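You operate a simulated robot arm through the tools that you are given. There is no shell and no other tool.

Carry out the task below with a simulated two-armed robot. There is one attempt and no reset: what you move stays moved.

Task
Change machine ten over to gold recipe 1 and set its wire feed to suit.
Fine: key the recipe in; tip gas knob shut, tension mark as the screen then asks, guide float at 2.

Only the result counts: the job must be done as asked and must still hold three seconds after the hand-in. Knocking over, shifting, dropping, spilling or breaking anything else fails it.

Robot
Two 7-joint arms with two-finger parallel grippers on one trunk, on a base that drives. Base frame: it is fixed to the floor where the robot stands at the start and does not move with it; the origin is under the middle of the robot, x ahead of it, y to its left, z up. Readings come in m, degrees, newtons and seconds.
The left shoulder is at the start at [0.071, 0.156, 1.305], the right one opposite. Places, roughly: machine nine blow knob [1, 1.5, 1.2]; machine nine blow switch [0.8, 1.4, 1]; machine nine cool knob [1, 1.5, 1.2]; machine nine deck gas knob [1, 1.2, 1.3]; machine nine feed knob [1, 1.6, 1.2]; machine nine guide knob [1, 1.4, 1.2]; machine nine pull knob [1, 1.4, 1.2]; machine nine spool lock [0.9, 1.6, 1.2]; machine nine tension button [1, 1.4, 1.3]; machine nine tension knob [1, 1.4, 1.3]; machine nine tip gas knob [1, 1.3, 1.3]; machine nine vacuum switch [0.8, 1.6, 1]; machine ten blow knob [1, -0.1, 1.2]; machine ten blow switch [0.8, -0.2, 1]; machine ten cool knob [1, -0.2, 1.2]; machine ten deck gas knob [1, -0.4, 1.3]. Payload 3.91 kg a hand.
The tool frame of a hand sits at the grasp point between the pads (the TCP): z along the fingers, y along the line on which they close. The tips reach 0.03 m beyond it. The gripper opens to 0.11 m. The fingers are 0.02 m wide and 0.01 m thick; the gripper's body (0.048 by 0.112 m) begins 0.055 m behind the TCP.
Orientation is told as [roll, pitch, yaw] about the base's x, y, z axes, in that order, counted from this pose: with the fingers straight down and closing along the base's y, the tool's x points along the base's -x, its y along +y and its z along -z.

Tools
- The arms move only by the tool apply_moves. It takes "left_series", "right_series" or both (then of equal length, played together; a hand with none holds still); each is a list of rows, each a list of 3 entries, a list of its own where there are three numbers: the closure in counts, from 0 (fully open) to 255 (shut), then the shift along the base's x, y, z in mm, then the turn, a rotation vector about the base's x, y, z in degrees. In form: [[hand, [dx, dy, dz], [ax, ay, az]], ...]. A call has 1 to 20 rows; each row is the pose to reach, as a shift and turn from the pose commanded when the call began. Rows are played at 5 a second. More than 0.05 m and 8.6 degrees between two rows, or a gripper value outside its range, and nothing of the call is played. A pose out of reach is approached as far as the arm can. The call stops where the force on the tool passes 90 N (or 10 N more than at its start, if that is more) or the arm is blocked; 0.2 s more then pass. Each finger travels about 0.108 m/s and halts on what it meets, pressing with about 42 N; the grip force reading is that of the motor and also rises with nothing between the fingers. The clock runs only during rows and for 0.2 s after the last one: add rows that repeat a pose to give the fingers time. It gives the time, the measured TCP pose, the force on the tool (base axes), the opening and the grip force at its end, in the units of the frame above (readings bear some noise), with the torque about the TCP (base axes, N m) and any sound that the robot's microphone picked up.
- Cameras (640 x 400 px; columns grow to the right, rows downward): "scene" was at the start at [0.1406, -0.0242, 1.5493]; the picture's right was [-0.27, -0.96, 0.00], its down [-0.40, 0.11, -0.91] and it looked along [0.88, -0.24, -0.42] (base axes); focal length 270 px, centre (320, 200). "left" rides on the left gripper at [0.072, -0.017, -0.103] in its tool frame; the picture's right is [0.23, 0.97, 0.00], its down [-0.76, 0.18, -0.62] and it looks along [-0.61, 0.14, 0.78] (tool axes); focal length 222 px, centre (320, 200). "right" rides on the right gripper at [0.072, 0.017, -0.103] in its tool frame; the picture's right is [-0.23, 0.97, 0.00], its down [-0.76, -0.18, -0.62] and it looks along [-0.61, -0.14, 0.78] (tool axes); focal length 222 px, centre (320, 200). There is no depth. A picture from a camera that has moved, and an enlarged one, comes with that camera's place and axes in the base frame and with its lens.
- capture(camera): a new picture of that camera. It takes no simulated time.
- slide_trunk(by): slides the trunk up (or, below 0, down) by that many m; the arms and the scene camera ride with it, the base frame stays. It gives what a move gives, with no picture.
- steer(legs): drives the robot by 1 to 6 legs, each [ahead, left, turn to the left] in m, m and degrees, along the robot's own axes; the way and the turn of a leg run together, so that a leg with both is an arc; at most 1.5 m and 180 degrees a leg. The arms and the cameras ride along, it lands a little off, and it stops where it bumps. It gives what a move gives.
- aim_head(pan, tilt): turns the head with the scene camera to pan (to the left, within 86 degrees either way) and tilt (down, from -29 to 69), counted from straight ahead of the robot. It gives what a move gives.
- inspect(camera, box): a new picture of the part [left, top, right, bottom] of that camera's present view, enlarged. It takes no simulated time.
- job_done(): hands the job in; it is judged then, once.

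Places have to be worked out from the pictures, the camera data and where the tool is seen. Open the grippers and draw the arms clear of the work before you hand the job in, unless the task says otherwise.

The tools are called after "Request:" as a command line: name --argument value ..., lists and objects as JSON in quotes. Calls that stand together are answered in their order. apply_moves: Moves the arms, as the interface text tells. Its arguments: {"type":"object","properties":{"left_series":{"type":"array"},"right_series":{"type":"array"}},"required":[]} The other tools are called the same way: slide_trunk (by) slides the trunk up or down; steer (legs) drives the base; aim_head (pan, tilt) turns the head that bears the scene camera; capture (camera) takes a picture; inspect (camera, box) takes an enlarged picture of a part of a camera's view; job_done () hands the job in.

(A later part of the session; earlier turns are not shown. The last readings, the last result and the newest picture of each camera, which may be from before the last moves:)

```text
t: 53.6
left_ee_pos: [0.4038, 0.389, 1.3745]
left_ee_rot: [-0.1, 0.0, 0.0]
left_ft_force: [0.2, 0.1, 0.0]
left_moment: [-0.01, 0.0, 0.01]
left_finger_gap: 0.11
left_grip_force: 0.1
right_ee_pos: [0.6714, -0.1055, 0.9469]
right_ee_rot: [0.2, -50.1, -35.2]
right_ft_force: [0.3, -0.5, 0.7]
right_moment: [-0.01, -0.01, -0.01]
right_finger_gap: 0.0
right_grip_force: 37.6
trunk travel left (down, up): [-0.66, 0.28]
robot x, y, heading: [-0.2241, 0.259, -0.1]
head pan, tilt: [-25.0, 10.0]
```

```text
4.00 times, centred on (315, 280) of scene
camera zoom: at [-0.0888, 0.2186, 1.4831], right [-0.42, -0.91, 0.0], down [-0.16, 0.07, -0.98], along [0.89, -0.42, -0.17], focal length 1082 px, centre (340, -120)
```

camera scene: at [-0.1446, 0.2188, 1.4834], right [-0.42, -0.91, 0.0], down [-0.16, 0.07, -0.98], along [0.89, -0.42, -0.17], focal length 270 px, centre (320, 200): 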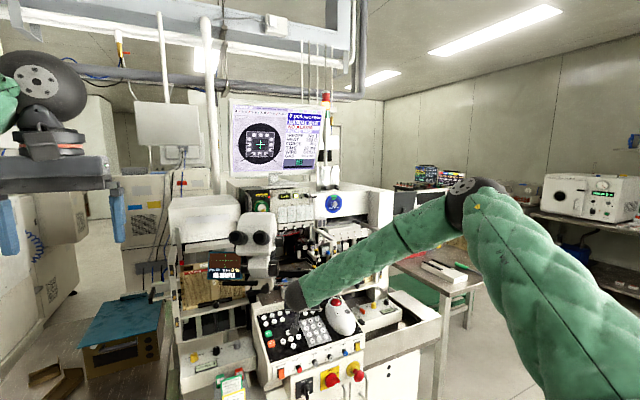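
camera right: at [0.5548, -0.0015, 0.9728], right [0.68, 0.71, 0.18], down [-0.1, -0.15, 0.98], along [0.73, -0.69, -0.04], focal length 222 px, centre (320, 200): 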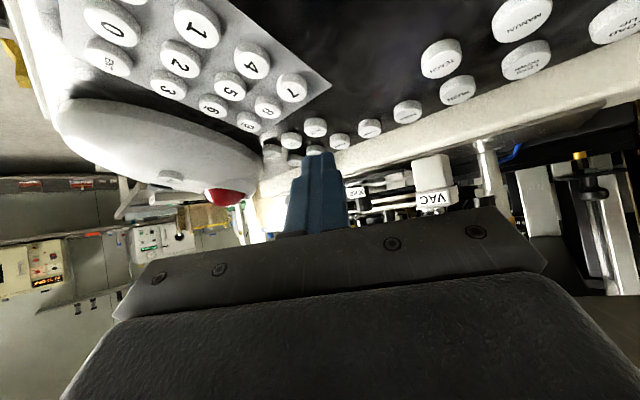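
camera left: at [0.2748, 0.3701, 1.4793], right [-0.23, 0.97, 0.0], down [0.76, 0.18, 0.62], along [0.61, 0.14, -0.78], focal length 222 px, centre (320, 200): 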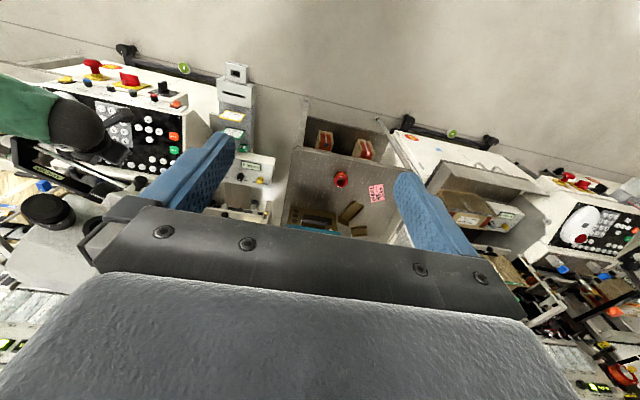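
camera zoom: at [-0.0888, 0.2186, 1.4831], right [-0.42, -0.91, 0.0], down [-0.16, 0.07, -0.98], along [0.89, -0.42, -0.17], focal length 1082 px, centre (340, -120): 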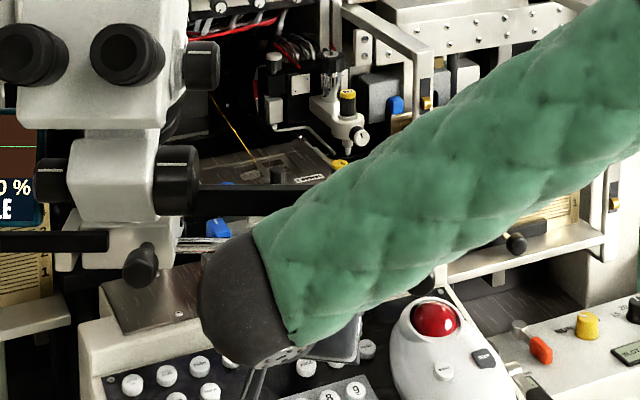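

Nearly over PAGE, no contact. I shift about 2.5 mm and press down.

Request:
apply_moves --right_series '[[255, [-1, -2, -3], [0, 0, 0]], [255, [-1, -2, -6], [0, 0, 0]], [255, [-1, -2, -8], [0, 0, 0]], [255, [-1, -2, -10], [0, 0, 0]], [255, [-1, -2, -10], [0, 0, 0]]]'

Request:
inspect --camera "right" --box '[270, 90, 370, 165]'

Request:
inspect --camera "scene" --box '[220, 70, 350, 180]'

```text
t: 54.8
left_ee_pos: [0.3997, 0.3888, 1.3767]
left_ee_rot: [0.0, 0.0, 0.0]
left_ft_force: [0.1, 0.0, 0.4]
left_moment: [0.02, 0.01, 0.02]
left_finger_gap: 0.11
left_grip_force: 0.0
right_ee_pos: [0.6701, -0.1075, 0.9412]
right_ee_rot: [0.3, -50.3, -35.5]
right_ft_force: [5.5, -2.9, 18.4]
right_moment: [-0.09, -0.47, -0.04]
right_finger_gap: 0.0003
right_grip_force: 38.4
trunk travel left (down, up): [-0.66, 0.28]
robot x, y, heading: [-0.2248, 0.257, -0.2]
head pan, tilt: [-25.0, 10.0]
heard: click
```

```text
5.33 times, centred on (320, 128) of right
camera zoom: at [0.5775, -0.0199, 0.9508], right [0.68, 0.71, 0.18], down [-0.1, -0.15, 0.98], along [0.73, -0.68, -0.03], focal length 1185 px, centre (320, 587)
```

zoom: 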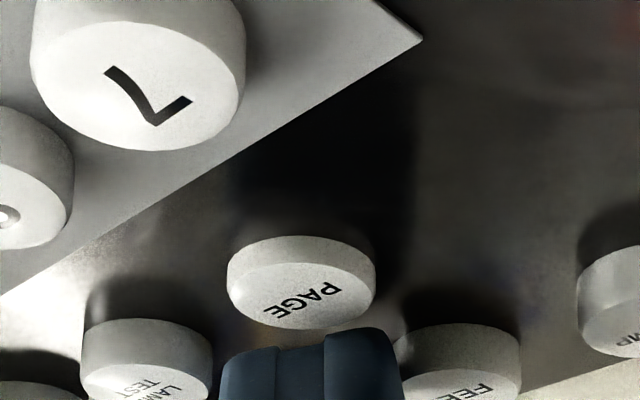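

```text
3.64 times, centred on (285, 125) of scene
camera zoom: at [-0.0912, 0.2191, 1.4836], right [-0.42, -0.91, 0.0], down [-0.16, 0.07, -0.98], along [0.89, -0.42, -0.17], focal length 983 px, centre (447, 473)
```

zoom: 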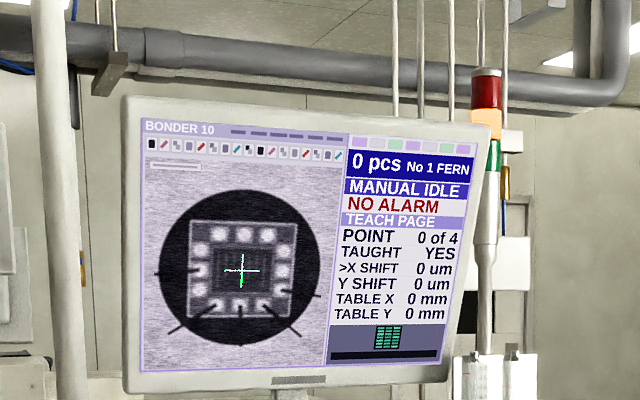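

PAGE works: it now shows TEACH PAGE. I lift and press again for the next page.

Request:
apply_moves --right_series '[[255, [0, 0, 5], [0, 0, 0]], [255, [0, 0, 10], [0, 0, 0]], [255, [0, 0, 10], [0, 0, 0]], [255, [0, 0, 6], [0, 0, 0]], [255, [0, 0, 3], [0, 0, 0]], [255, [0, 0, 1], [0, 0, 0]], [255, [0, 0, 1], [0, 0, 0]]]'

Request:
inspect --camera "scene" --box '[220, 70, 350, 180]'

```text
t: 56.4
left_ee_pos: [0.4006, 0.3876, 1.3745]
left_ee_rot: [0.1, 0.0, 0.0]
left_ft_force: [-0.9, -0.1, -0.7]
left_moment: [-0.01, 0.01, -0.03]
left_finger_gap: 0.1097
left_grip_force: 0.0
right_ee_pos: [0.6702, -0.1077, 0.9419]
right_ee_rot: [0.4, -50.3, -35.4]
right_ft_force: [6.2, -4.7, 14.3]
right_moment: [-0.17, -0.41, -0.08]
right_finger_gap: 0.0
right_grip_force: 38.1
trunk travel left (down, up): [-0.66, 0.28]
robot x, y, heading: [-0.2285, 0.264, -0.3]
head pan, tilt: [-25.0, 10.0]
```

```text
3.64 times, centred on (285, 125) of scene
camera zoom: at [-0.0906, 0.2187, 1.4835], right [-0.42, -0.91, 0.0], down [-0.16, 0.07, -0.98], along [0.89, -0.42, -0.17], focal length 983 px, centre (447, 473)
```

zoom: 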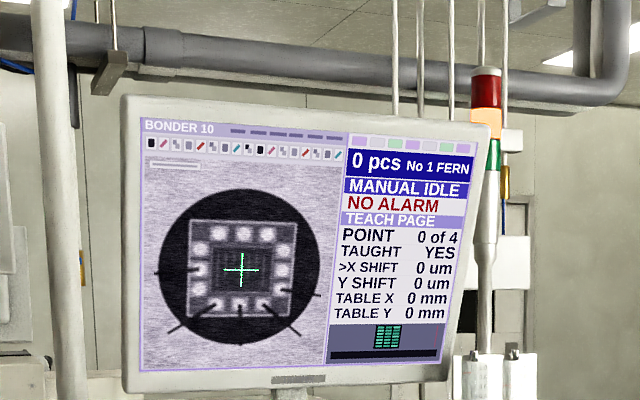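

No click this time, so the press was slightly too shallow. I look at the contact before pressing deeper.

Request:
inspect --camera "right" --box '[290, 120, 360, 165]'

Request:
inspect --camera "scene" --box '[260, 260, 380, 330]'

```text
8.89 times, centred on (325, 142) of right
camera zoom: at [0.578, -0.0212, 0.9511], right [0.68, 0.71, 0.18], down [-0.1, -0.15, 0.98], along [0.73, -0.68, -0.03], focal length 1974 px, centre (276, 711)
```

zoom: 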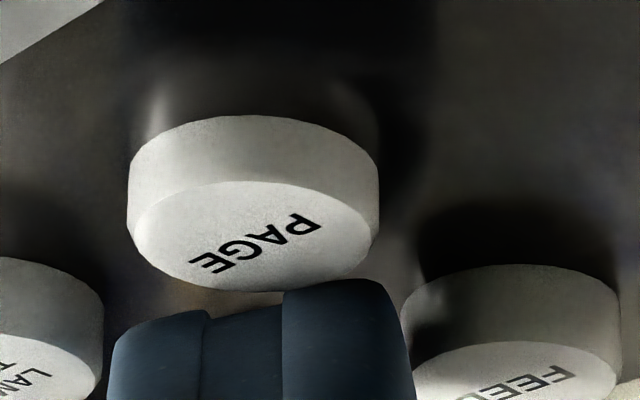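

```text
5.33 times, centred on (320, 295) of scene
camera zoom: at [-0.0906, 0.2187, 1.4835], right [-0.42, -0.91, 0.0], down [-0.16, 0.07, -0.98], along [0.89, -0.42, -0.17], focal length 1442 px, centre (320, -307)
```

zoom: 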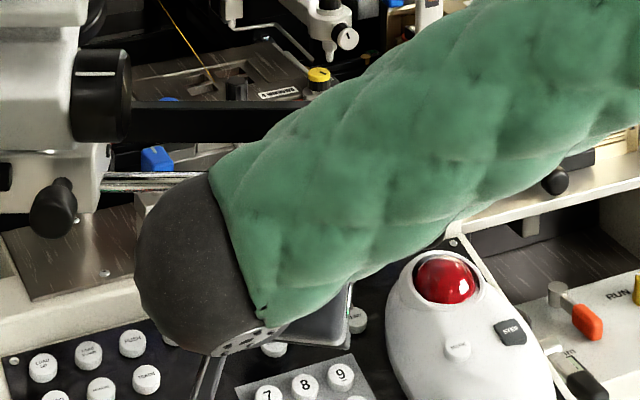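

The finger edge is on the far rim of PAGE. I lift, pull back 5 mm so it sits on the key's middle, and press again stepwise.

Request:
apply_moves --right_series '[[255, [0, 0, 6], [0, 0, 0]], [255, [-2, 2, 9], [0, 0, 0]], [255, [-3.5, 3, 9], [0, 0, 0]], [255, [-3.5, 3, 5], [0, 0, 0]], [255, [-3.5, 3, 5], [0, 0, 0]]]'

Request:
inspect --camera "right" --box '[290, 120, 360, 165]'

```text
t: 57.6
left_ee_pos: [0.4011, 0.387, 1.3755]
left_ee_rot: [0.0, 0.0, -0.1]
left_ft_force: [-0.1, -0.1, -0.5]
left_moment: [-0.02, -0.03, -0.01]
left_finger_gap: 0.1098
left_grip_force: 0.1
right_ee_pos: [0.6665, -0.1043, 0.9432]
right_ee_rot: [0.3, -50.0, -35.3]
right_ft_force: [-0.4, -0.4, 1.3]
right_moment: [0.01, 0.01, 0.0]
right_finger_gap: 0.0
right_grip_force: 37.7
trunk travel left (down, up): [-0.66, 0.28]
robot x, y, heading: [-0.2257, 0.2584, -0.1]
head pan, tilt: [-25.0, 10.0]
heard: click, click
```

```text
8.89 times, centred on (325, 142) of right
camera zoom: at [0.5742, -0.0172, 0.9539], right [0.68, 0.71, 0.18], down [-0.1, -0.15, 0.98], along [0.73, -0.68, -0.04], focal length 1974 px, centre (276, 711)
```

zoom: 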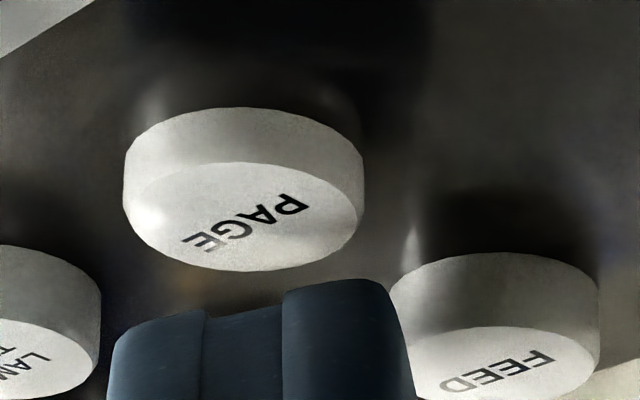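

Two clicks were heard during that motion; I check the screen.

Request:
inspect --camera "scene" --box '[220, 70, 350, 180]'

Request:
inspect --camera "scene" --box '[240, 170, 360, 250]'

```text
3.64 times, centred on (285, 125) of scene
camera zoom: at [-0.09, 0.2187, 1.4833], right [-0.42, -0.91, 0.0], down [-0.16, 0.07, -0.98], along [0.89, -0.42, -0.17], focal length 983 px, centre (447, 473)
```

zoom: 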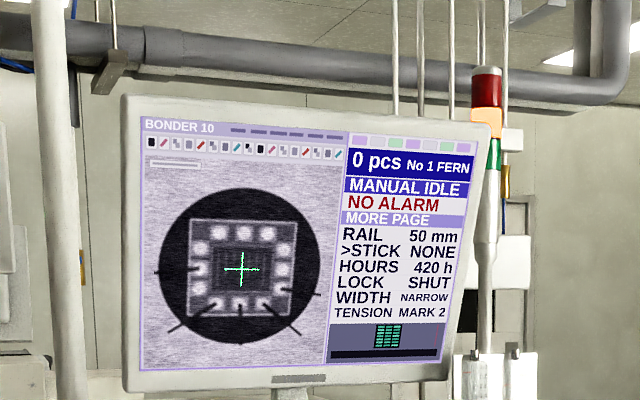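

```text
5.00 times, centred on (300, 210) of scene
camera zoom: at [-0.09, 0.2187, 1.4833], right [-0.42, -0.91, 0.0], down [-0.16, 0.07, -0.98], along [0.89, -0.42, -0.17], focal length 1352 px, centre (420, 150)
```

zoom: 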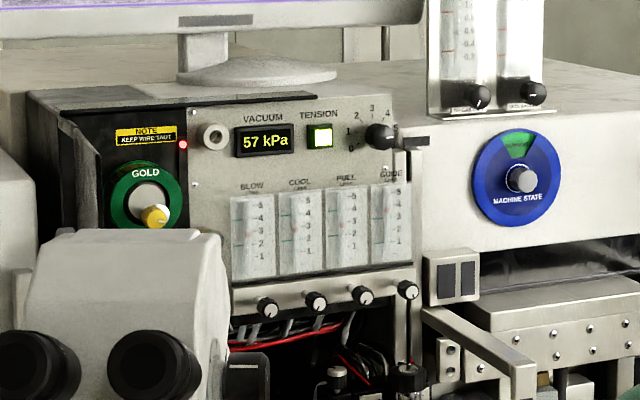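

MORE PAGE reads TENSION MARK 2. I lift off and slide the hand back out along the same line.

Request:
inspect --camera "scene" --box '[285, 130, 330, 160]'

Request:
apply_moves --right_series '[[255, [0, 0, 6], [0, 0, 0]], [255, [-12, 9, 18], [0, 0, 0]], [255, [-37, 26, 43], [0, 0, 0]], [255, [-62, 44, 68], [0, 0, 0]], [255, [-87, 62, 93], [0, 0, 0]], [255, [-115, 75, 115], [0, 0, 0]], [255, [-150, 80, 130], [0, 0, 0]], [255, [-190, 80, 140], [0, 0, 0]]]'

Request:
capture --camera "scene"

```text
13.33 times, centred on (308, 145) of scene
camera zoom: at [-0.09, 0.2187, 1.4833], right [-0.42, -0.91, 0.0], down [-0.16, 0.07, -0.98], along [0.89, -0.42, -0.17], focal length 3605 px, centre (487, 933)
```

zoom: 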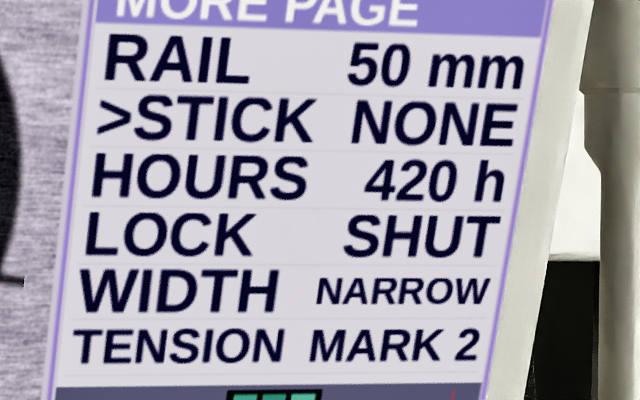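

```text
t: 59.4
left_ee_pos: [0.3999, 0.3884, 1.3748]
left_ee_rot: [-0.1, -0.1, 0.1]
left_ft_force: [-0.7, -0.4, 0.1]
left_moment: [-0.01, 0.0, 0.0]
left_finger_gap: 0.1098
left_grip_force: 0.0
right_ee_pos: [0.4772, -0.0237, 1.0853]
right_ee_rot: [0.3, -50.2, -35.3]
right_ft_force: [0.3, -0.2, -0.3]
right_moment: [-0.01, -0.02, 0.02]
right_finger_gap: 0.0001
right_grip_force: 37.7
trunk travel left (down, up): [-0.66, 0.28]
robot x, y, heading: [-0.2246, 0.2618, -0.0]
head pan, tilt: [-25.0, 10.0]
```

```text
taken
camera scene: at [-0.0915, 0.2186, 1.4834], right [-0.42, -0.91, 0.0], down [-0.16, 0.07, -0.98], along [0.89, -0.42, -0.17], focal length 270 px, centre (320, 200)
```

scene: 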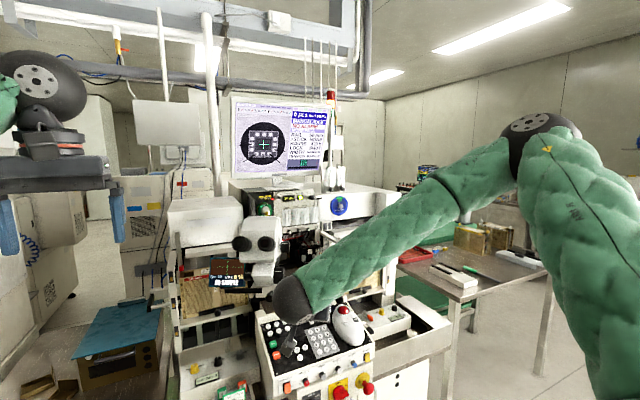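

Target known: tension mark 2. Now I take the hand clear, move the base to stand in front of the knobs, and raise the trunk.

Request:
apply_moves --right_series '[[255, [-30, -30, 25], [0, 0, 5]], [255, [-60, -60, 50], [0, 0, 10]], [255, [-80, -95, 75], [0, 0, 18]], [255, [-80, -130, 100], [0, 0, 26]], [255, [-80, -165, 120], [0, 0, 34]], [255, [-80, -165, 120], [0, 0, 35]]]'

Request:
steer --legs '[[0, -0.26, 0]]'

Request:
slide_trunk --by 0.14

Request:
capture --camera "scene"

```text
t: 60.8
left_ee_pos: [0.4014, 0.3914, 1.3748]
left_ee_rot: [-0.1, 0.0, 0.0]
left_ft_force: [0.3, 0.6, 0.6]
left_moment: [-0.02, -0.02, -0.01]
left_finger_gap: 0.11
left_grip_force: 0.3
right_ee_pos: [0.3953, -0.1891, 1.2071]
right_ee_rot: [0.2, -50.2, -0.1]
right_ft_force: [0.9, -0.4, -0.3]
right_moment: [0.01, 0.01, -0.05]
right_finger_gap: 0.0
right_grip_force: 37.8
trunk travel left (down, up): [-0.66, 0.28]
robot x, y, heading: [-0.2237, 0.2585, -0.3]
head pan, tilt: [-25.0, 10.0]
```

```text
t: 62.6
left_ee_pos: [0.401, 0.1365, 1.3753]
left_ee_rot: [-0.1, 0.0, 0.2]
left_ft_force: [-0.8, 0.9, 0.1]
left_moment: [-0.02, 0.04, 0.02]
left_finger_gap: 0.1103
left_grip_force: 0.0
right_ee_pos: [0.4005, -0.4414, 1.2064]
right_ee_rot: [0.4, -50.1, 0.1]
right_ft_force: [-1.0, -0.2, -0.1]
right_moment: [0.02, 0.02, 0.02]
right_finger_gap: 0.0
right_grip_force: 38.4
trunk travel left (down, up): [-0.66, 0.28]
robot x, y, heading: [-0.2251, 0.0084, 0.3]
head pan, tilt: [-25.0, 10.0]
```

```text
t: 64.3
left_ee_pos: [0.401, 0.1375, 1.5153]
left_ee_rot: [-0.1, 0.1, 0.4]
left_ft_force: [0.4, -0.7, -0.5]
left_moment: [0.02, -0.01, 0.0]
left_finger_gap: 0.11
left_grip_force: 0.1
right_ee_pos: [0.3999, -0.4414, 1.3443]
right_ee_rot: [0.4, -50.2, 0.1]
right_ft_force: [0.3, 0.2, -0.2]
right_moment: [-0.01, 0.01, 0.0]
right_finger_gap: 0.0003
right_grip_force: 37.4
trunk travel left (down, up): [-0.8, 0.14]
robot x, y, heading: [-0.2224, 0.0025, 0.2]
head pan, tilt: [-25.0, 10.0]
```

```text
taken
camera scene: at [-0.0891, -0.0354, 1.6231], right [-0.42, -0.91, 0.0], down [-0.16, 0.07, -0.98], along [0.89, -0.41, -0.17], focal length 270 px, centre (320, 200)
```

scene: 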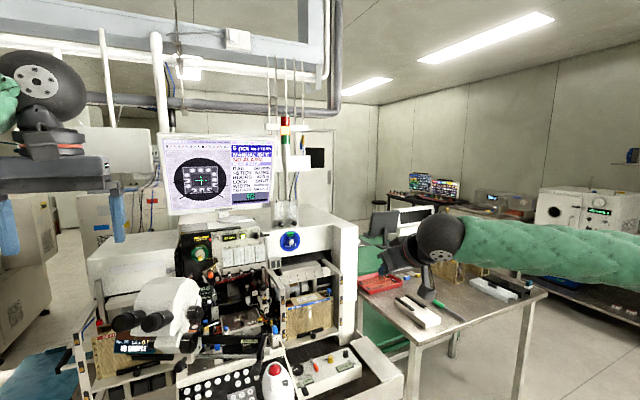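

I drive 0.17 m closer (start distance was fine), then swing the hand level, pointing forward at the gas knob with the fingers opened.

Request:
steer --legs '[[0.17, 0, 0]]'

Request:
apply_moves --right_series '[[200, [10, 5, 0], [0, -8, 0]], [160, [20, 20, -5], [0, -16, 0]], [150, [40, 40, -15], [0, -24, 0]], [150, [70, 60, -25], [0, -32, 0]], [150, [100, 80, -30], [0, -39.8, 0]], [150, [100, 80, -30], [0, -39.8, 0]]]'

Request:
capture --camera "right"

Request:
capture --camera "scene"

```text
t: 65.8
left_ee_pos: [0.5705, 0.138, 1.5168]
left_ee_rot: [0.0, 0.0, 0.2]
left_ft_force: [0.6, -0.1, 1.2]
left_moment: [0.02, -0.01, 0.0]
left_finger_gap: 0.1103
left_grip_force: 0.1
right_ee_pos: [0.5685, -0.4394, 1.3469]
right_ee_rot: [0.3, -50.2, 0.1]
right_ft_force: [-1.3, 0.6, -0.1]
right_moment: [0.01, -0.01, -0.01]
right_finger_gap: 0.0
right_grip_force: 37.5
trunk travel left (down, up): [-0.8, 0.14]
robot x, y, heading: [-0.0569, 0.0017, 0.3]
head pan, tilt: [-25.0, 10.0]
```

```text
t: 67.2
left_ee_pos: [0.5732, 0.136, 1.5154]
left_ee_rot: [0.0, 0.1, 0.3]
left_ft_force: [1.2, -0.3, 0.2]
left_moment: [-0.01, 0.04, -0.01]
left_finger_gap: 0.1099
left_grip_force: 0.1
right_ee_pos: [0.6696, -0.3619, 1.3154]
right_ee_rot: [37.1, -89.9, -36.7]
right_ft_force: [-0.1, -0.3, -0.4]
right_moment: [-0.02, -0.03, 0.0]
right_finger_gap: 0.0452
right_grip_force: 0.0
trunk travel left (down, up): [-0.8, 0.14]
robot x, y, heading: [-0.0569, 0.0059, 0.5]
head pan, tilt: [-25.0, 10.0]
```

```text
taken
camera right: at [0.5667, -0.3446, 1.2429], right [-0.01, 0.97, 0.23], down [-0.62, -0.18, 0.76], along [0.78, -0.14, 0.61], focal length 222 px, centre (320, 200)
```

right: 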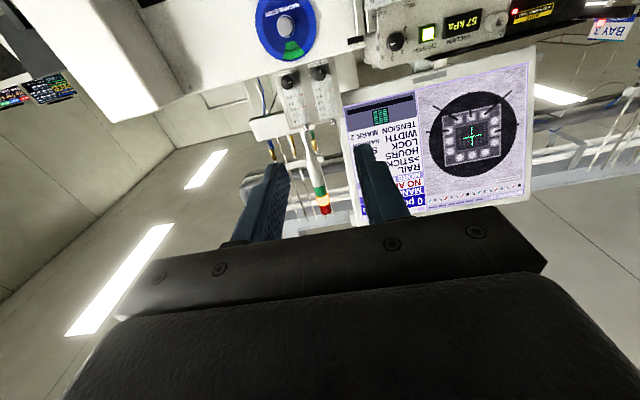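

```text
taken
camera scene: at [0.0823, -0.0364, 1.6231], right [-0.42, -0.91, 0.0], down [-0.16, 0.07, -0.98], along [0.89, -0.41, -0.18], focal length 270 px, centre (320, 200)
```

scene: 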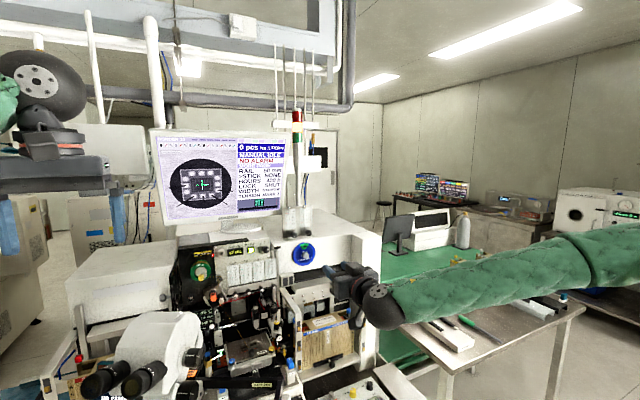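

The hand is level and in line. I zoom in with the hand camera on the gas knobs and tension knob.

Request:
inspect --camera "right" --box '[260, 50, 340, 110]'

Request:
inspect --camera "right" --box '[370, 0, 490, 80]'

Request:
inspect --camera "scene" --box '[270, 190, 330, 240]'

Request:
inspect --camera "scene" --box '[210, 230, 300, 300]'

```text
6.67 times, centred on (300, 80) of right
camera zoom: at [0.5667, -0.3446, 1.2429], right [-0.01, 0.97, 0.23], down [-0.62, -0.18, 0.76], along [0.78, -0.14, 0.61], focal length 1481 px, centre (453, 1000)
```

zoom: 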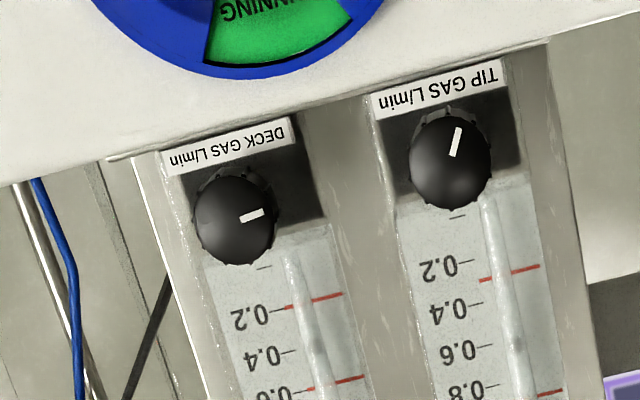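

```text
5.00 times, centred on (430, 40) of right
camera zoom: at [0.5667, -0.3446, 1.2429], right [-0.01, 0.97, 0.23], down [-0.62, -0.18, 0.76], along [0.78, -0.14, 0.61], focal length 1111 px, centre (-230, 1000)
```

zoom: 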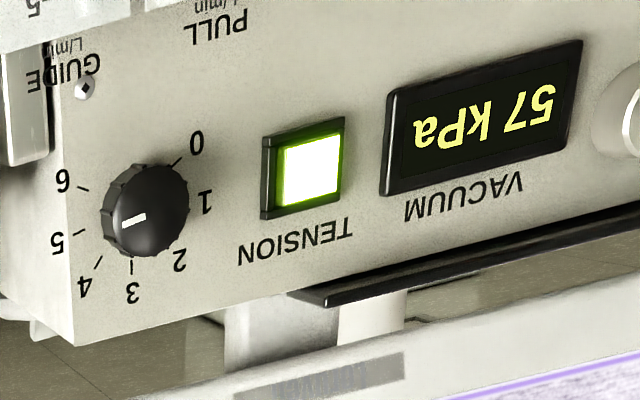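

```text
8.00 times, centred on (300, 215) of scene
camera zoom: at [0.0823, -0.0364, 1.6231], right [-0.42, -0.91, 0.0], down [-0.16, 0.07, -0.98], along [0.89, -0.41, -0.18], focal length 2163 px, centre (480, 80)
```

zoom: 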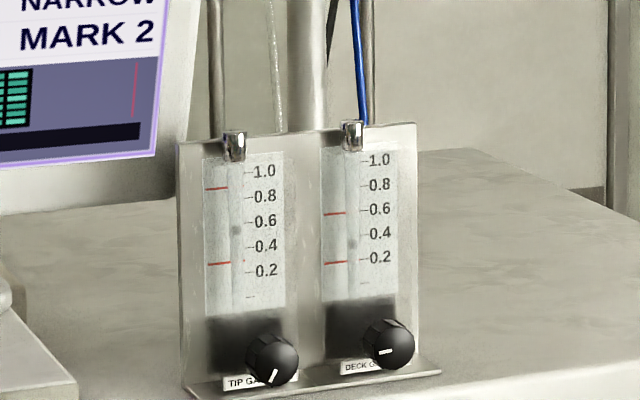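

```text
5.71 times, centred on (255, 265) of scene
camera zoom: at [0.0823, -0.0364, 1.6231], right [-0.42, -0.91, 0.0], down [-0.16, 0.07, -0.98], along [0.89, -0.41, -0.18], focal length 1545 px, centre (691, -171)
```

zoom: 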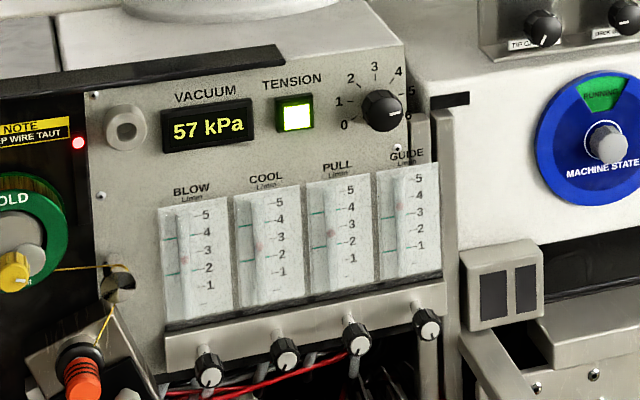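

Tip gas knob confirmed at about (1.014,-0.360,1.3135), protruding ~25 mm ahead of its plate. I drive 0.08 m closer for reach, then align the open fingers in front of it.

Request:
steer --legs '[[0.08, 0, 0]]'

Request:
apply_moves --right_series '[[150, [40, 0, -2], [0, 0, 0]], [150, [85, 0, -2], [0, 0, 0]], [150, [130, 0, -2], [0, 0, 0]], [150, [170, 0, -2], [0, 0, 0]], [150, [200, 0, -2], [0, 0, 0]], [150, [200, 0, -2], [0, 0, 0]]]'

Request:
capture --camera "right"

Request:
aim_head --pan -20 --tilt 18

Request:
capture --camera "scene"

```text
t: 68.2
left_ee_pos: [0.6488, 0.1358, 1.5154]
left_ee_rot: [0.0, -0.1, 0.2]
left_ft_force: [0.0, -0.1, 0.0]
left_moment: [0.04, 0.01, 0.03]
left_finger_gap: 0.11
left_grip_force: 0.1
right_ee_pos: [0.7464, -0.3626, 1.3173]
right_ee_rot: [-73.3, -90.1, 73.5]
right_ft_force: [1.1, -0.3, 0.0]
right_moment: [-0.02, -0.02, 0.05]
right_finger_gap: 0.0453
right_grip_force: 0.0
trunk travel left (down, up): [-0.8, 0.14]
robot x, y, heading: [0.0245, 0.0025, -0.0]
head pan, tilt: [-25.0, 10.0]
```

```text
t: 69.6
left_ee_pos: [0.651, 0.1374, 1.5152]
left_ee_rot: [0.0, -0.1, 0.1]
left_ft_force: [0.2, -0.4, -0.3]
left_moment: [-0.04, 0.02, 0.02]
left_finger_gap: 0.1101
left_grip_force: 0.1
right_ee_pos: [0.9478, -0.3629, 1.3158]
right_ee_rot: [-13.9, -89.9, 14.0]
right_ft_force: [-0.9, -0.4, 0.7]
right_moment: [0.01, 0.01, 0.01]
right_finger_gap: 0.0452
right_grip_force: 0.1
trunk travel left (down, up): [-0.8, 0.14]
robot x, y, heading: [0.0249, -0.0015, 0.1]
head pan, tilt: [-25.0, 10.0]
```

```text
taken
camera right: at [0.8445, -0.345, 1.2422], right [0.0, 0.97, 0.23], down [-0.62, -0.18, 0.76], along [0.78, -0.14, 0.61], focal length 222 px, centre (320, 200)
```

right: 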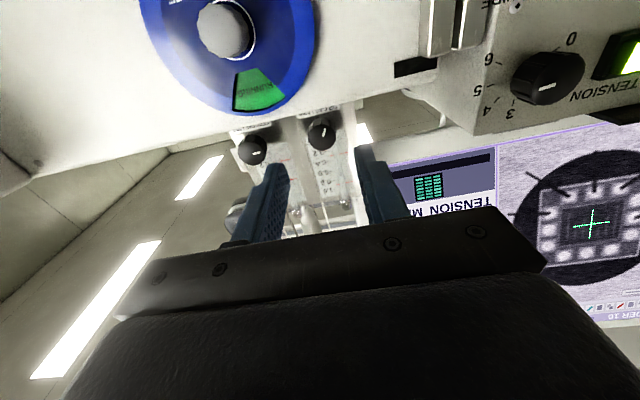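

```text
t: 70.3
left_ee_pos: [0.6512, 0.1369, 1.5148]
left_ee_rot: [-0.1, 0.0, 0.3]
left_ft_force: [-0.5, -0.5, 0.9]
left_moment: [-0.03, 0.0, -0.01]
left_finger_gap: 0.11
left_grip_force: 0.1
right_ee_pos: [0.9485, -0.3617, 1.3163]
right_ee_rot: [-35.6, -89.9, 35.7]
right_ft_force: [-1.0, 0.0, -0.3]
right_moment: [0.02, 0.03, -0.02]
right_finger_gap: 0.0455
right_grip_force: 0.0
trunk travel left (down, up): [-0.8, 0.14]
robot x, y, heading: [0.0247, 0.0025, 0.2]
head pan, tilt: [-20.0, 18.0]
```

```text
taken
camera scene: at [0.1635, -0.0273, 1.6103], right [-0.34, -0.94, 0.0], down [-0.29, 0.1, -0.95], along [0.89, -0.32, -0.31], focal length 270 px, centre (320, 200)
```

scene: 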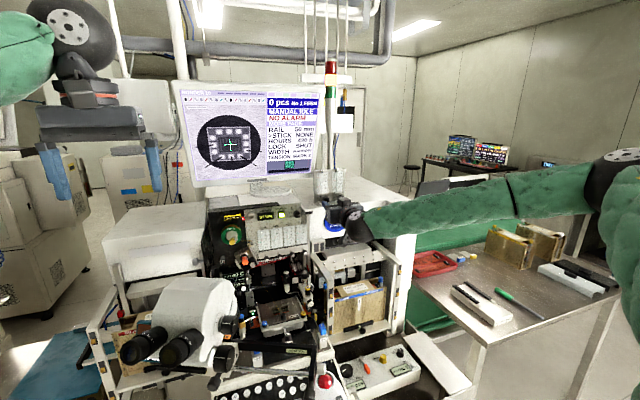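

I zoom on the knob between the fingers to refine depth.

Request:
inspect --camera "right" --box '[230, 90, 400, 200]'

Request:
inspect --camera "scene" --box '[300, 160, 390, 230]'

```text
3.64 times, centred on (315, 145) of right
camera zoom: at [0.8439, -0.3447, 1.2426], right [0.0, 0.97, 0.23], down [-0.62, -0.18, 0.76], along [0.78, -0.14, 0.61], focal length 808 px, centre (338, 400)
```

zoom: 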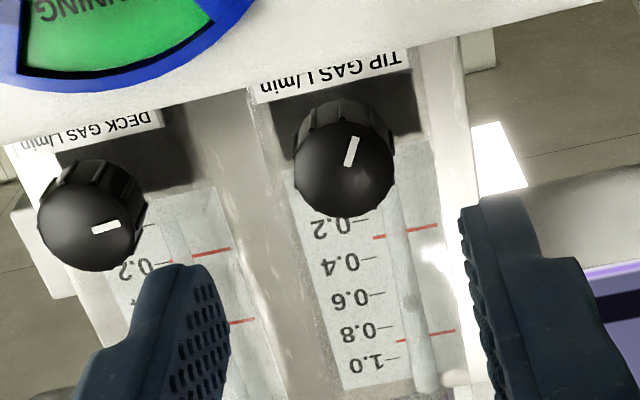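

```text
5.71 times, centred on (345, 195) of scene
camera zoom: at [0.1635, -0.0273, 1.6103], right [-0.34, -0.94, 0.0], down [-0.29, 0.1, -0.95], along [0.89, -0.32, -0.31], focal length 1545 px, centre (177, 229)
```

zoom: 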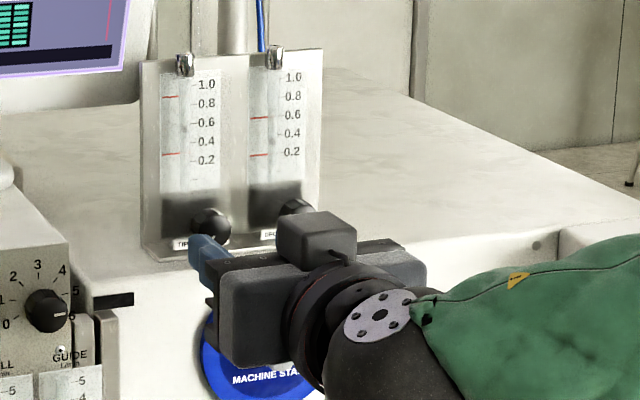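

Knob face at (1.017,-0.359,1.314). Before gripping I pre-roll the hand counter-clockwise by 80° so I can turn the knob clockwise a long way.

Request:
apply_moves --right_series '[[150, [0, 1, -1], [-8, 0, 0]], [150, [0, 2, -2], [-16, 0, 0]], [150, [0, 2, -2], [-24, 0, 0]], [150, [0, 2, -2], [-32, 0, 0]], [150, [0, 2, -2], [-40, 0, 0]], [150, [0, 2, -2], [-48, 0, 0]], [150, [0, 2, -2], [-56, 0, 0]], [150, [0, 2, -2], [-64, 0, 0]], [150, [0, 2, -2], [-72, 0, 0]], [150, [0, 2, -2], [-80, 0, 0]], [150, [0, 2, -2], [-80, 0, 0]]]'

Request:
inspect --camera "right" --box '[220, 80, 420, 220]'

Request:
inspect --camera "scene" --box '[300, 160, 390, 230]'

```text
t: 72.7
left_ee_pos: [0.6522, 0.1366, 1.5158]
left_ee_rot: [0.1, 0.1, 0.2]
left_ft_force: [-0.4, -0.1, 0.0]
left_moment: [0.01, -0.05, -0.01]
left_finger_gap: 0.1101
left_grip_force: 0.0
right_ee_pos: [0.9477, -0.3607, 1.3135]
right_ee_rot: [-89.7, -9.9, 89.9]
right_ft_force: [0.4, -0.2, 0.0]
right_moment: [0.01, 0.03, 0.0]
right_finger_gap: 0.0455
right_grip_force: 0.0
trunk travel left (down, up): [-0.8, 0.14]
robot x, y, heading: [0.0237, 0.0006, 0.3]
head pan, tilt: [-20.0, 18.0]
```

```text
2.86 times, centred on (320, 150) of right
camera zoom: at [0.8444, -0.4277, 1.2838], right [0.0, 0.39, -0.92], down [-0.62, 0.72, 0.31], along [0.78, 0.57, 0.24], focal length 635 px, centre (320, 343)
```

zoom: 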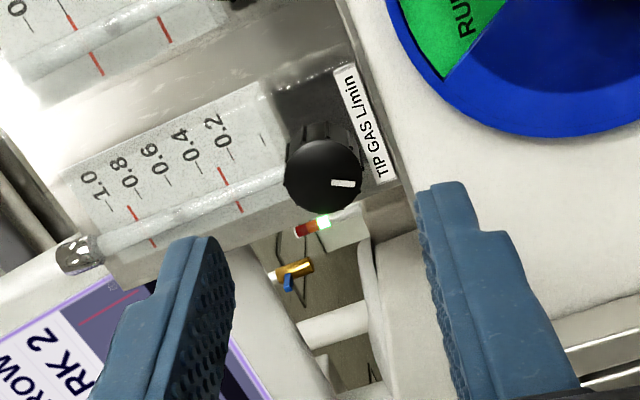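

```text
5.71 times, centred on (345, 195) of scene
camera zoom: at [0.1642, -0.0275, 1.6102], right [-0.34, -0.94, 0.0], down [-0.29, 0.11, -0.95], along [0.89, -0.32, -0.31], focal length 1545 px, centre (177, 229)
```

zoom: 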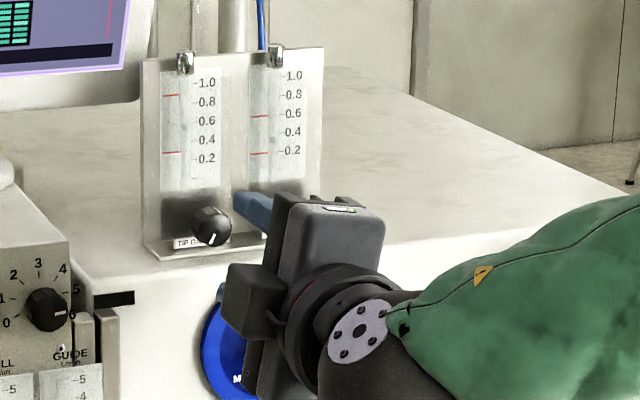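

The space under the knob matters: I zoom in on the edge of the machine top beneath the gas knobs.

Request:
inspect --camera "scene" --box '[305, 180, 350, 215]'

Request:
inspect --camera "right" --box '[290, 100, 390, 170]'

Request:
capture --camera "right"

```text
11.43 times, centred on (328, 198) of scene
camera zoom: at [0.1642, -0.0275, 1.6102], right [-0.34, -0.94, 0.0], down [-0.29, 0.11, -0.95], along [0.89, -0.32, -0.31], focal length 3090 px, centre (234, 229)
```

zoom: 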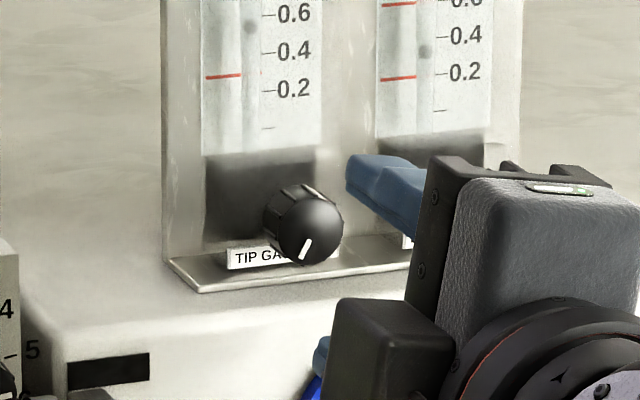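

```text
5.71 times, centred on (340, 135) of right
camera zoom: at [0.8444, -0.4277, 1.2838], right [0.0, 0.39, -0.92], down [-0.62, 0.72, 0.31], along [0.78, 0.57, 0.24], focal length 1269 px, centre (206, 571)
```

zoom: 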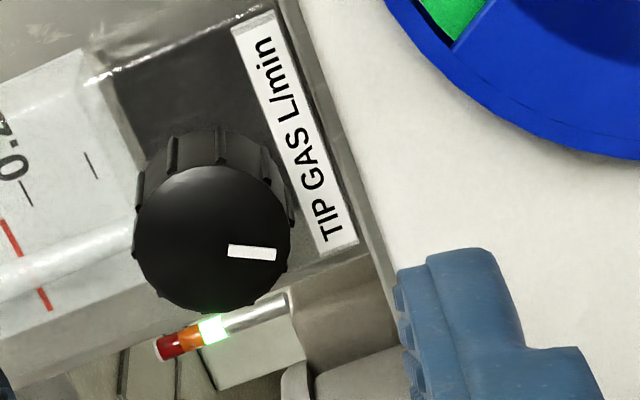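

```text
taken
camera right: at [0.8444, -0.4277, 1.2838], right [0.0, 0.39, -0.92], down [-0.62, 0.72, 0.31], along [0.78, 0.57, 0.24], focal length 222 px, centre (320, 200)
```

right: 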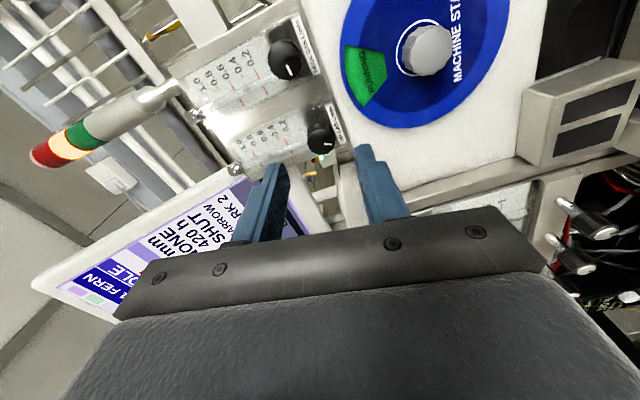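

The machine top runs just below the knob, so I'll turn it with the fingers side-on in short strokes (about ±28°), slightly raised. I set the start roll, narrow the opening to 30 mm, and move in.

Request:
apply_moves --right_series '[[185, [0, 2, 1], [8, 0, 0]], [185, [0, 4, 3], [16, 0, 0]], [185, [0, 5, 4], [24, 0, 0]], [185, [0, 6, 5], [32, 0, 0]], [185, [0, 6, 5], [40, 0, 0]], [185, [0, 6, 5], [48, 0, 0]], [185, [0, 6, 5], [50, 0, 0]], [185, [12, 6, 5], [50, 0, 0]], [185, [24, 6, 5], [50, 0, 0]], [185, [24, 6, 5], [50, 0, 0]]]'

Request:
inspect --camera "right" --box '[240, 90, 400, 200]'

Request:
inspect --camera "scene" --box '[305, 180, 350, 215]'

```text
t: 74.9
left_ee_pos: [0.6507, 0.1374, 1.5151]
left_ee_rot: [0.0, 0.1, 0.3]
left_ft_force: [0.2, -0.3, -0.3]
left_moment: [-0.01, 0.01, 0.01]
left_finger_gap: 0.1101
left_grip_force: 0.0
right_ee_pos: [0.9709, -0.354, 1.3179]
right_ee_rot: [-89.8, -60.0, 90.0]
right_ft_force: [0.5, 0.4, -0.8]
right_moment: [-0.01, 0.01, 0.0]
right_finger_gap: 0.0304
right_grip_force: 0.0
trunk travel left (down, up): [-0.8, 0.14]
robot x, y, heading: [0.0254, 0.0061, 0.0]
head pan, tilt: [-20.0, 18.0]
```

```text
3.64 times, centred on (320, 145) of right
camera zoom: at [0.8687, -0.3754, 1.2461], right [0.0, 0.96, -0.29], down [-0.62, 0.23, 0.75], along [0.78, 0.18, 0.59], focal length 808 px, centre (320, 400)
```

zoom: 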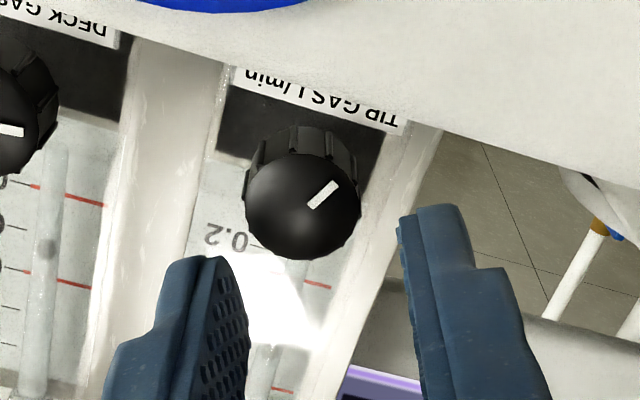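

```text
11.43 times, centred on (328, 198) of scene
camera zoom: at [0.1635, -0.0276, 1.6103], right [-0.34, -0.94, 0.0], down [-0.29, 0.11, -0.95], along [0.89, -0.32, -0.31], focal length 3090 px, centre (234, 229)
```

zoom: 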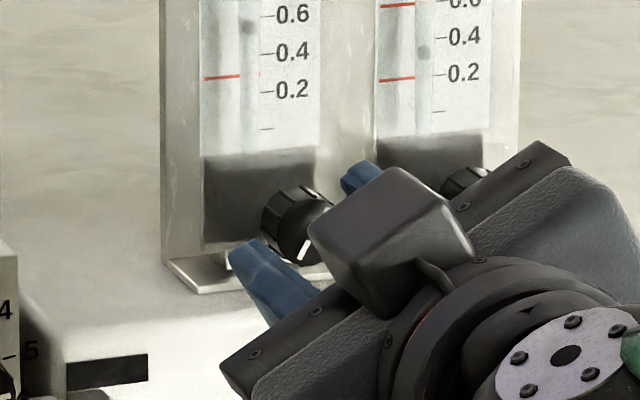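

Clear and centred. I move in 30 mm and close on the knob.

Request:
apply_moves --right_series '[[185, [15, 0, 0], [0, 0, 0]], [185, [29, 0, 0], [0, 0, 0]], [185, [29, 0, 0], [0, 0, 0]], [255, [29, 0, 0], [0, 0, 0]], [255, [29, 0, 0], [0, 0, 0]], [255, [29, 0, 0], [0, 0, 0]]]'

Request:
inspect --camera "right" --box '[240, 90, 400, 200]'

```text
t: 76.3
left_ee_pos: [0.6516, 0.1354, 1.5151]
left_ee_rot: [0.1, -0.1, 0.1]
left_ft_force: [0.4, -0.2, 0.6]
left_moment: [0.05, 0.0, -0.02]
left_finger_gap: 0.1102
left_grip_force: 0.1
right_ee_pos: [1.0011, -0.3558, 1.3182]
right_ee_rot: [-89.8, -59.9, 89.8]
right_ft_force: [6.8, -9.8, 9.6]
right_moment: [-0.08, 0.18, -0.54]
right_finger_gap: 0.022
right_grip_force: 44.6
trunk travel left (down, up): [-0.8, 0.14]
robot x, y, heading: [0.0214, 0.0045, 0.2]
head pan, tilt: [-20.0, 18.0]
```

```text
3.64 times, centred on (320, 145) of right
camera zoom: at [0.8981, -0.3767, 1.247], right [0.0, 0.96, -0.29], down [-0.62, 0.23, 0.75], along [0.78, 0.18, 0.6], focal length 808 px, centre (320, 400)
```

zoom: 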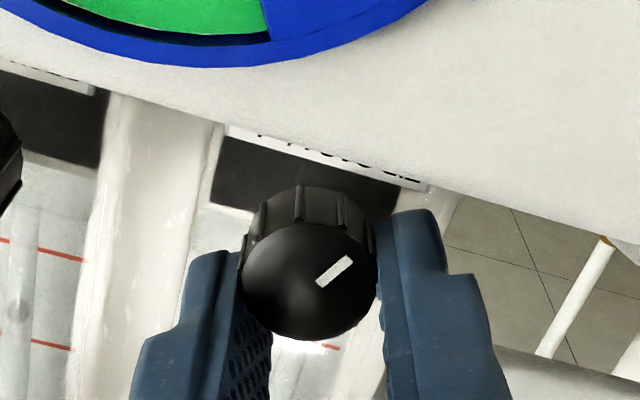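

Good grip (22 mm). I now turn it clockwise through one stroke of 55°, following the knob axis, and watch the float.

Request:
apply_moves --right_series '[[255, [29, -3.3, 1.7], [8, 0, 0]], [255, [29, -4.1, 1.9], [16, 0, 0]], [255, [29, -4.9, 2.1], [24, 0, 0]], [255, [29, -5.7, 2.1], [32, 0, 0]], [255, [29, -6.5, 2.0], [40, 0, 0]], [255, [29, -7.4, 1.8], [48, 0, 0]], [255, [29, -8, 1.5], [55, 0, 0]], [255, [29, -8, 1.5], [55, 0, 0]]]'

Request:
inspect --camera "right" --box '[240, 90, 400, 200]'

Request:
inspect --camera "scene" --box '[305, 180, 350, 215]'

```text
t: 76.7
left_ee_pos: [0.644, 0.1327, 1.5173]
left_ee_rot: [-0.1, -0.1, -0.2]
left_ft_force: [-0.1, -0.1, 0.1]
left_moment: [0.03, 0.08, 0.01]
left_finger_gap: 0.1102
left_grip_force: 0.1
right_ee_pos: [1.0056, -0.358, 1.3196]
right_ee_rot: [-89.1, -65.7, 89.6]
right_ft_force: [-74.6, 0.7, 12.1]
right_moment: [-0.03, -1.81, -1.22]
right_finger_gap: 0.0215
right_grip_force: 45.0
trunk travel left (down, up): [-0.8, 0.14]
robot x, y, heading: [0.0217, 0.0016, -0.2]
head pan, tilt: [-20.0, 18.0]
stopped in row 1 (right hand): the force on the tool passed its limit at 113 N (the readings are from after the stop); the commanded pose is now the measured one
```

```text
3.64 times, centred on (320, 145) of right
camera zoom: at [0.9019, -0.3709, 1.2463], right [-0.01, 0.98, -0.2], down [-0.62, 0.15, 0.77], along [0.79, 0.13, 0.61], focal length 808 px, centre (320, 400)
```

zoom: 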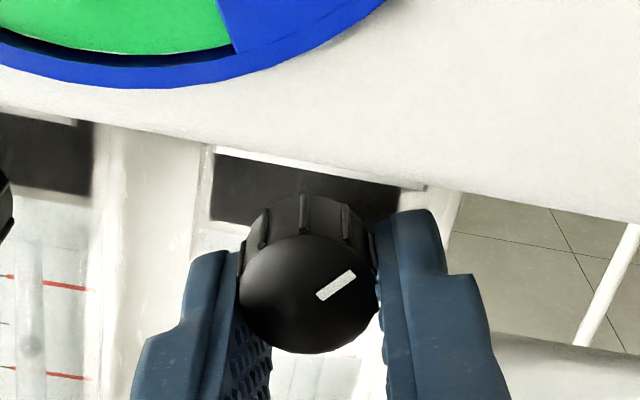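

```text
11.43 times, centred on (328, 198) of scene
camera zoom: at [0.1545, -0.0272, 1.6112], right [-0.35, -0.94, 0.0], down [-0.29, 0.11, -0.95], along [0.89, -0.33, -0.3], focal length 3090 px, centre (234, 229)
```

zoom: 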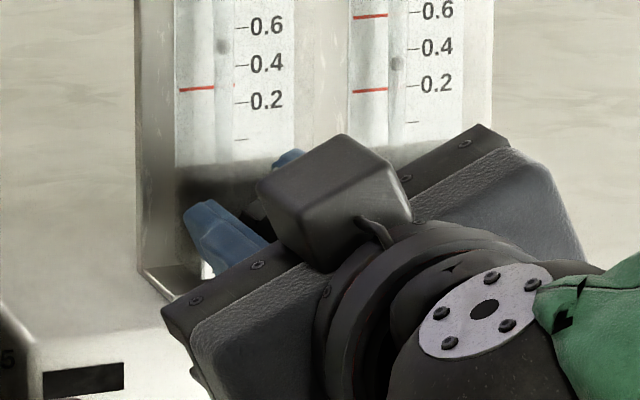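

I mistakenly repeated the forward offset and pressed into the knob's base. I back off at once by 6 mm, staying around the knob.

Request:
apply_moves --right_series '[[255, [-3, 0, 0], [0, 0, 0]], [255, [-6, 0, 0], [0, 0, 0]], [255, [-6, 0, 0], [0, 0, 0]]]'

Request:
capture --camera "scene"

Request:
inspect --camera "scene" --box '[300, 160, 390, 230]'

```text
t: 77.5
left_ee_pos: [0.6456, 0.1345, 1.5188]
left_ee_rot: [0.1, -0.2, 0.0]
left_ft_force: [0.6, -0.2, -0.5]
left_moment: [-0.05, 0.02, -0.02]
left_finger_gap: 0.11
left_grip_force: 0.0
right_ee_pos: [1.006, -0.3567, 1.3189]
right_ee_rot: [-89.2, -65.6, 89.6]
right_ft_force: [-15.6, -12.0, 36.1]
right_moment: [-0.23, 0.29, -0.8]
right_finger_gap: 0.0214
right_grip_force: 45.3
trunk travel left (down, up): [-0.8, 0.14]
robot x, y, heading: [0.0249, 0.0069, 0.2]
head pan, tilt: [-20.0, 18.0]
```

```text
taken
camera scene: at [0.1573, -0.028, 1.6112], right [-0.34, -0.94, 0.0], down [-0.29, 0.11, -0.95], along [0.89, -0.33, -0.31], focal length 270 px, centre (320, 200)
```

scene: 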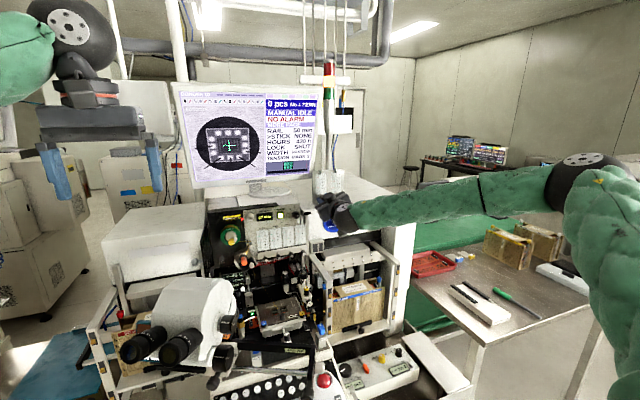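

```text
5.71 times, centred on (345, 195) of scene
camera zoom: at [0.1573, -0.028, 1.6112], right [-0.34, -0.94, 0.0], down [-0.29, 0.11, -0.95], along [0.89, -0.33, -0.31], focal length 1545 px, centre (177, 229)
```

zoom: 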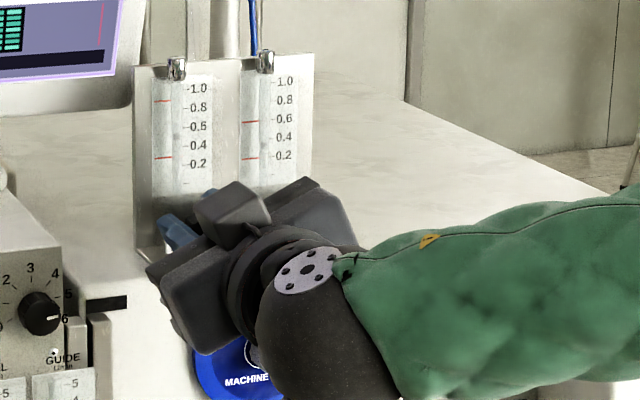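

Residual forces remain because the grip holds the knob off-centre. I open slightly to relax and re-read.

Request:
apply_moves --right_series '[[185, [0, 0, 0], [0, 0, 0]], [185, [0, 0, 0], [0, 0, 0]], [185, [0, 0, 0], [0, 0, 0]]]'

Request:
inspect --camera "right" --box '[240, 90, 400, 200]'

Request:
inspect --camera "scene" --box '[300, 160, 390, 230]'

```text
t: 78.3
left_ee_pos: [0.6456, 0.1341, 1.5177]
left_ee_rot: [0.0, -0.1, 0.1]
left_ft_force: [-0.3, 0.3, 0.6]
left_moment: [0.02, 0.02, 0.01]
left_finger_gap: 0.1102
left_grip_force: 0.0
right_ee_pos: [1.0055, -0.3575, 1.3167]
right_ee_rot: [-88.7, -65.6, 89.5]
right_ft_force: [-9.5, -14.7, 38.6]
right_moment: [0.18, -1.01, -0.31]
right_finger_gap: 0.0242
right_grip_force: 0.2
trunk travel left (down, up): [-0.8, 0.14]
robot x, y, heading: [0.0249, 0.0052, 0.1]
head pan, tilt: [-20.0, 18.0]
```

```text
3.64 times, centred on (320, 145) of right
camera zoom: at [0.9016, -0.3705, 1.2441], right [-0.01, 0.98, -0.2], down [-0.62, 0.15, 0.77], along [0.79, 0.13, 0.6], focal length 808 px, centre (320, 400)
```

zoom: 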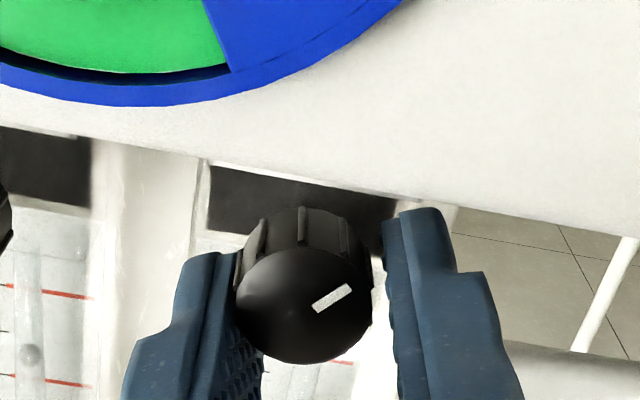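

```text
5.71 times, centred on (345, 195) of scene
camera zoom: at [0.1573, -0.0282, 1.6109], right [-0.34, -0.94, 0.0], down [-0.29, 0.11, -0.95], along [0.89, -0.33, -0.31], focal length 1545 px, centre (177, 229)
```

zoom: 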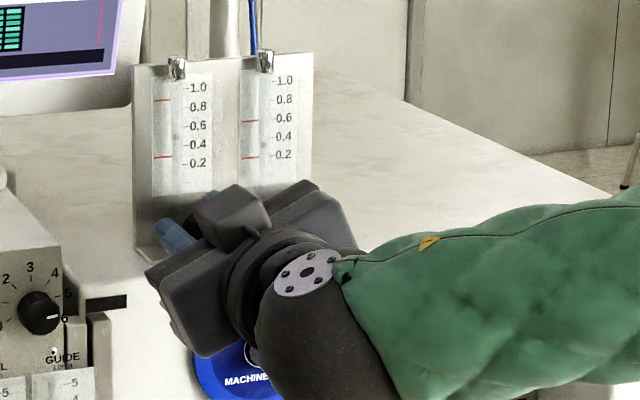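

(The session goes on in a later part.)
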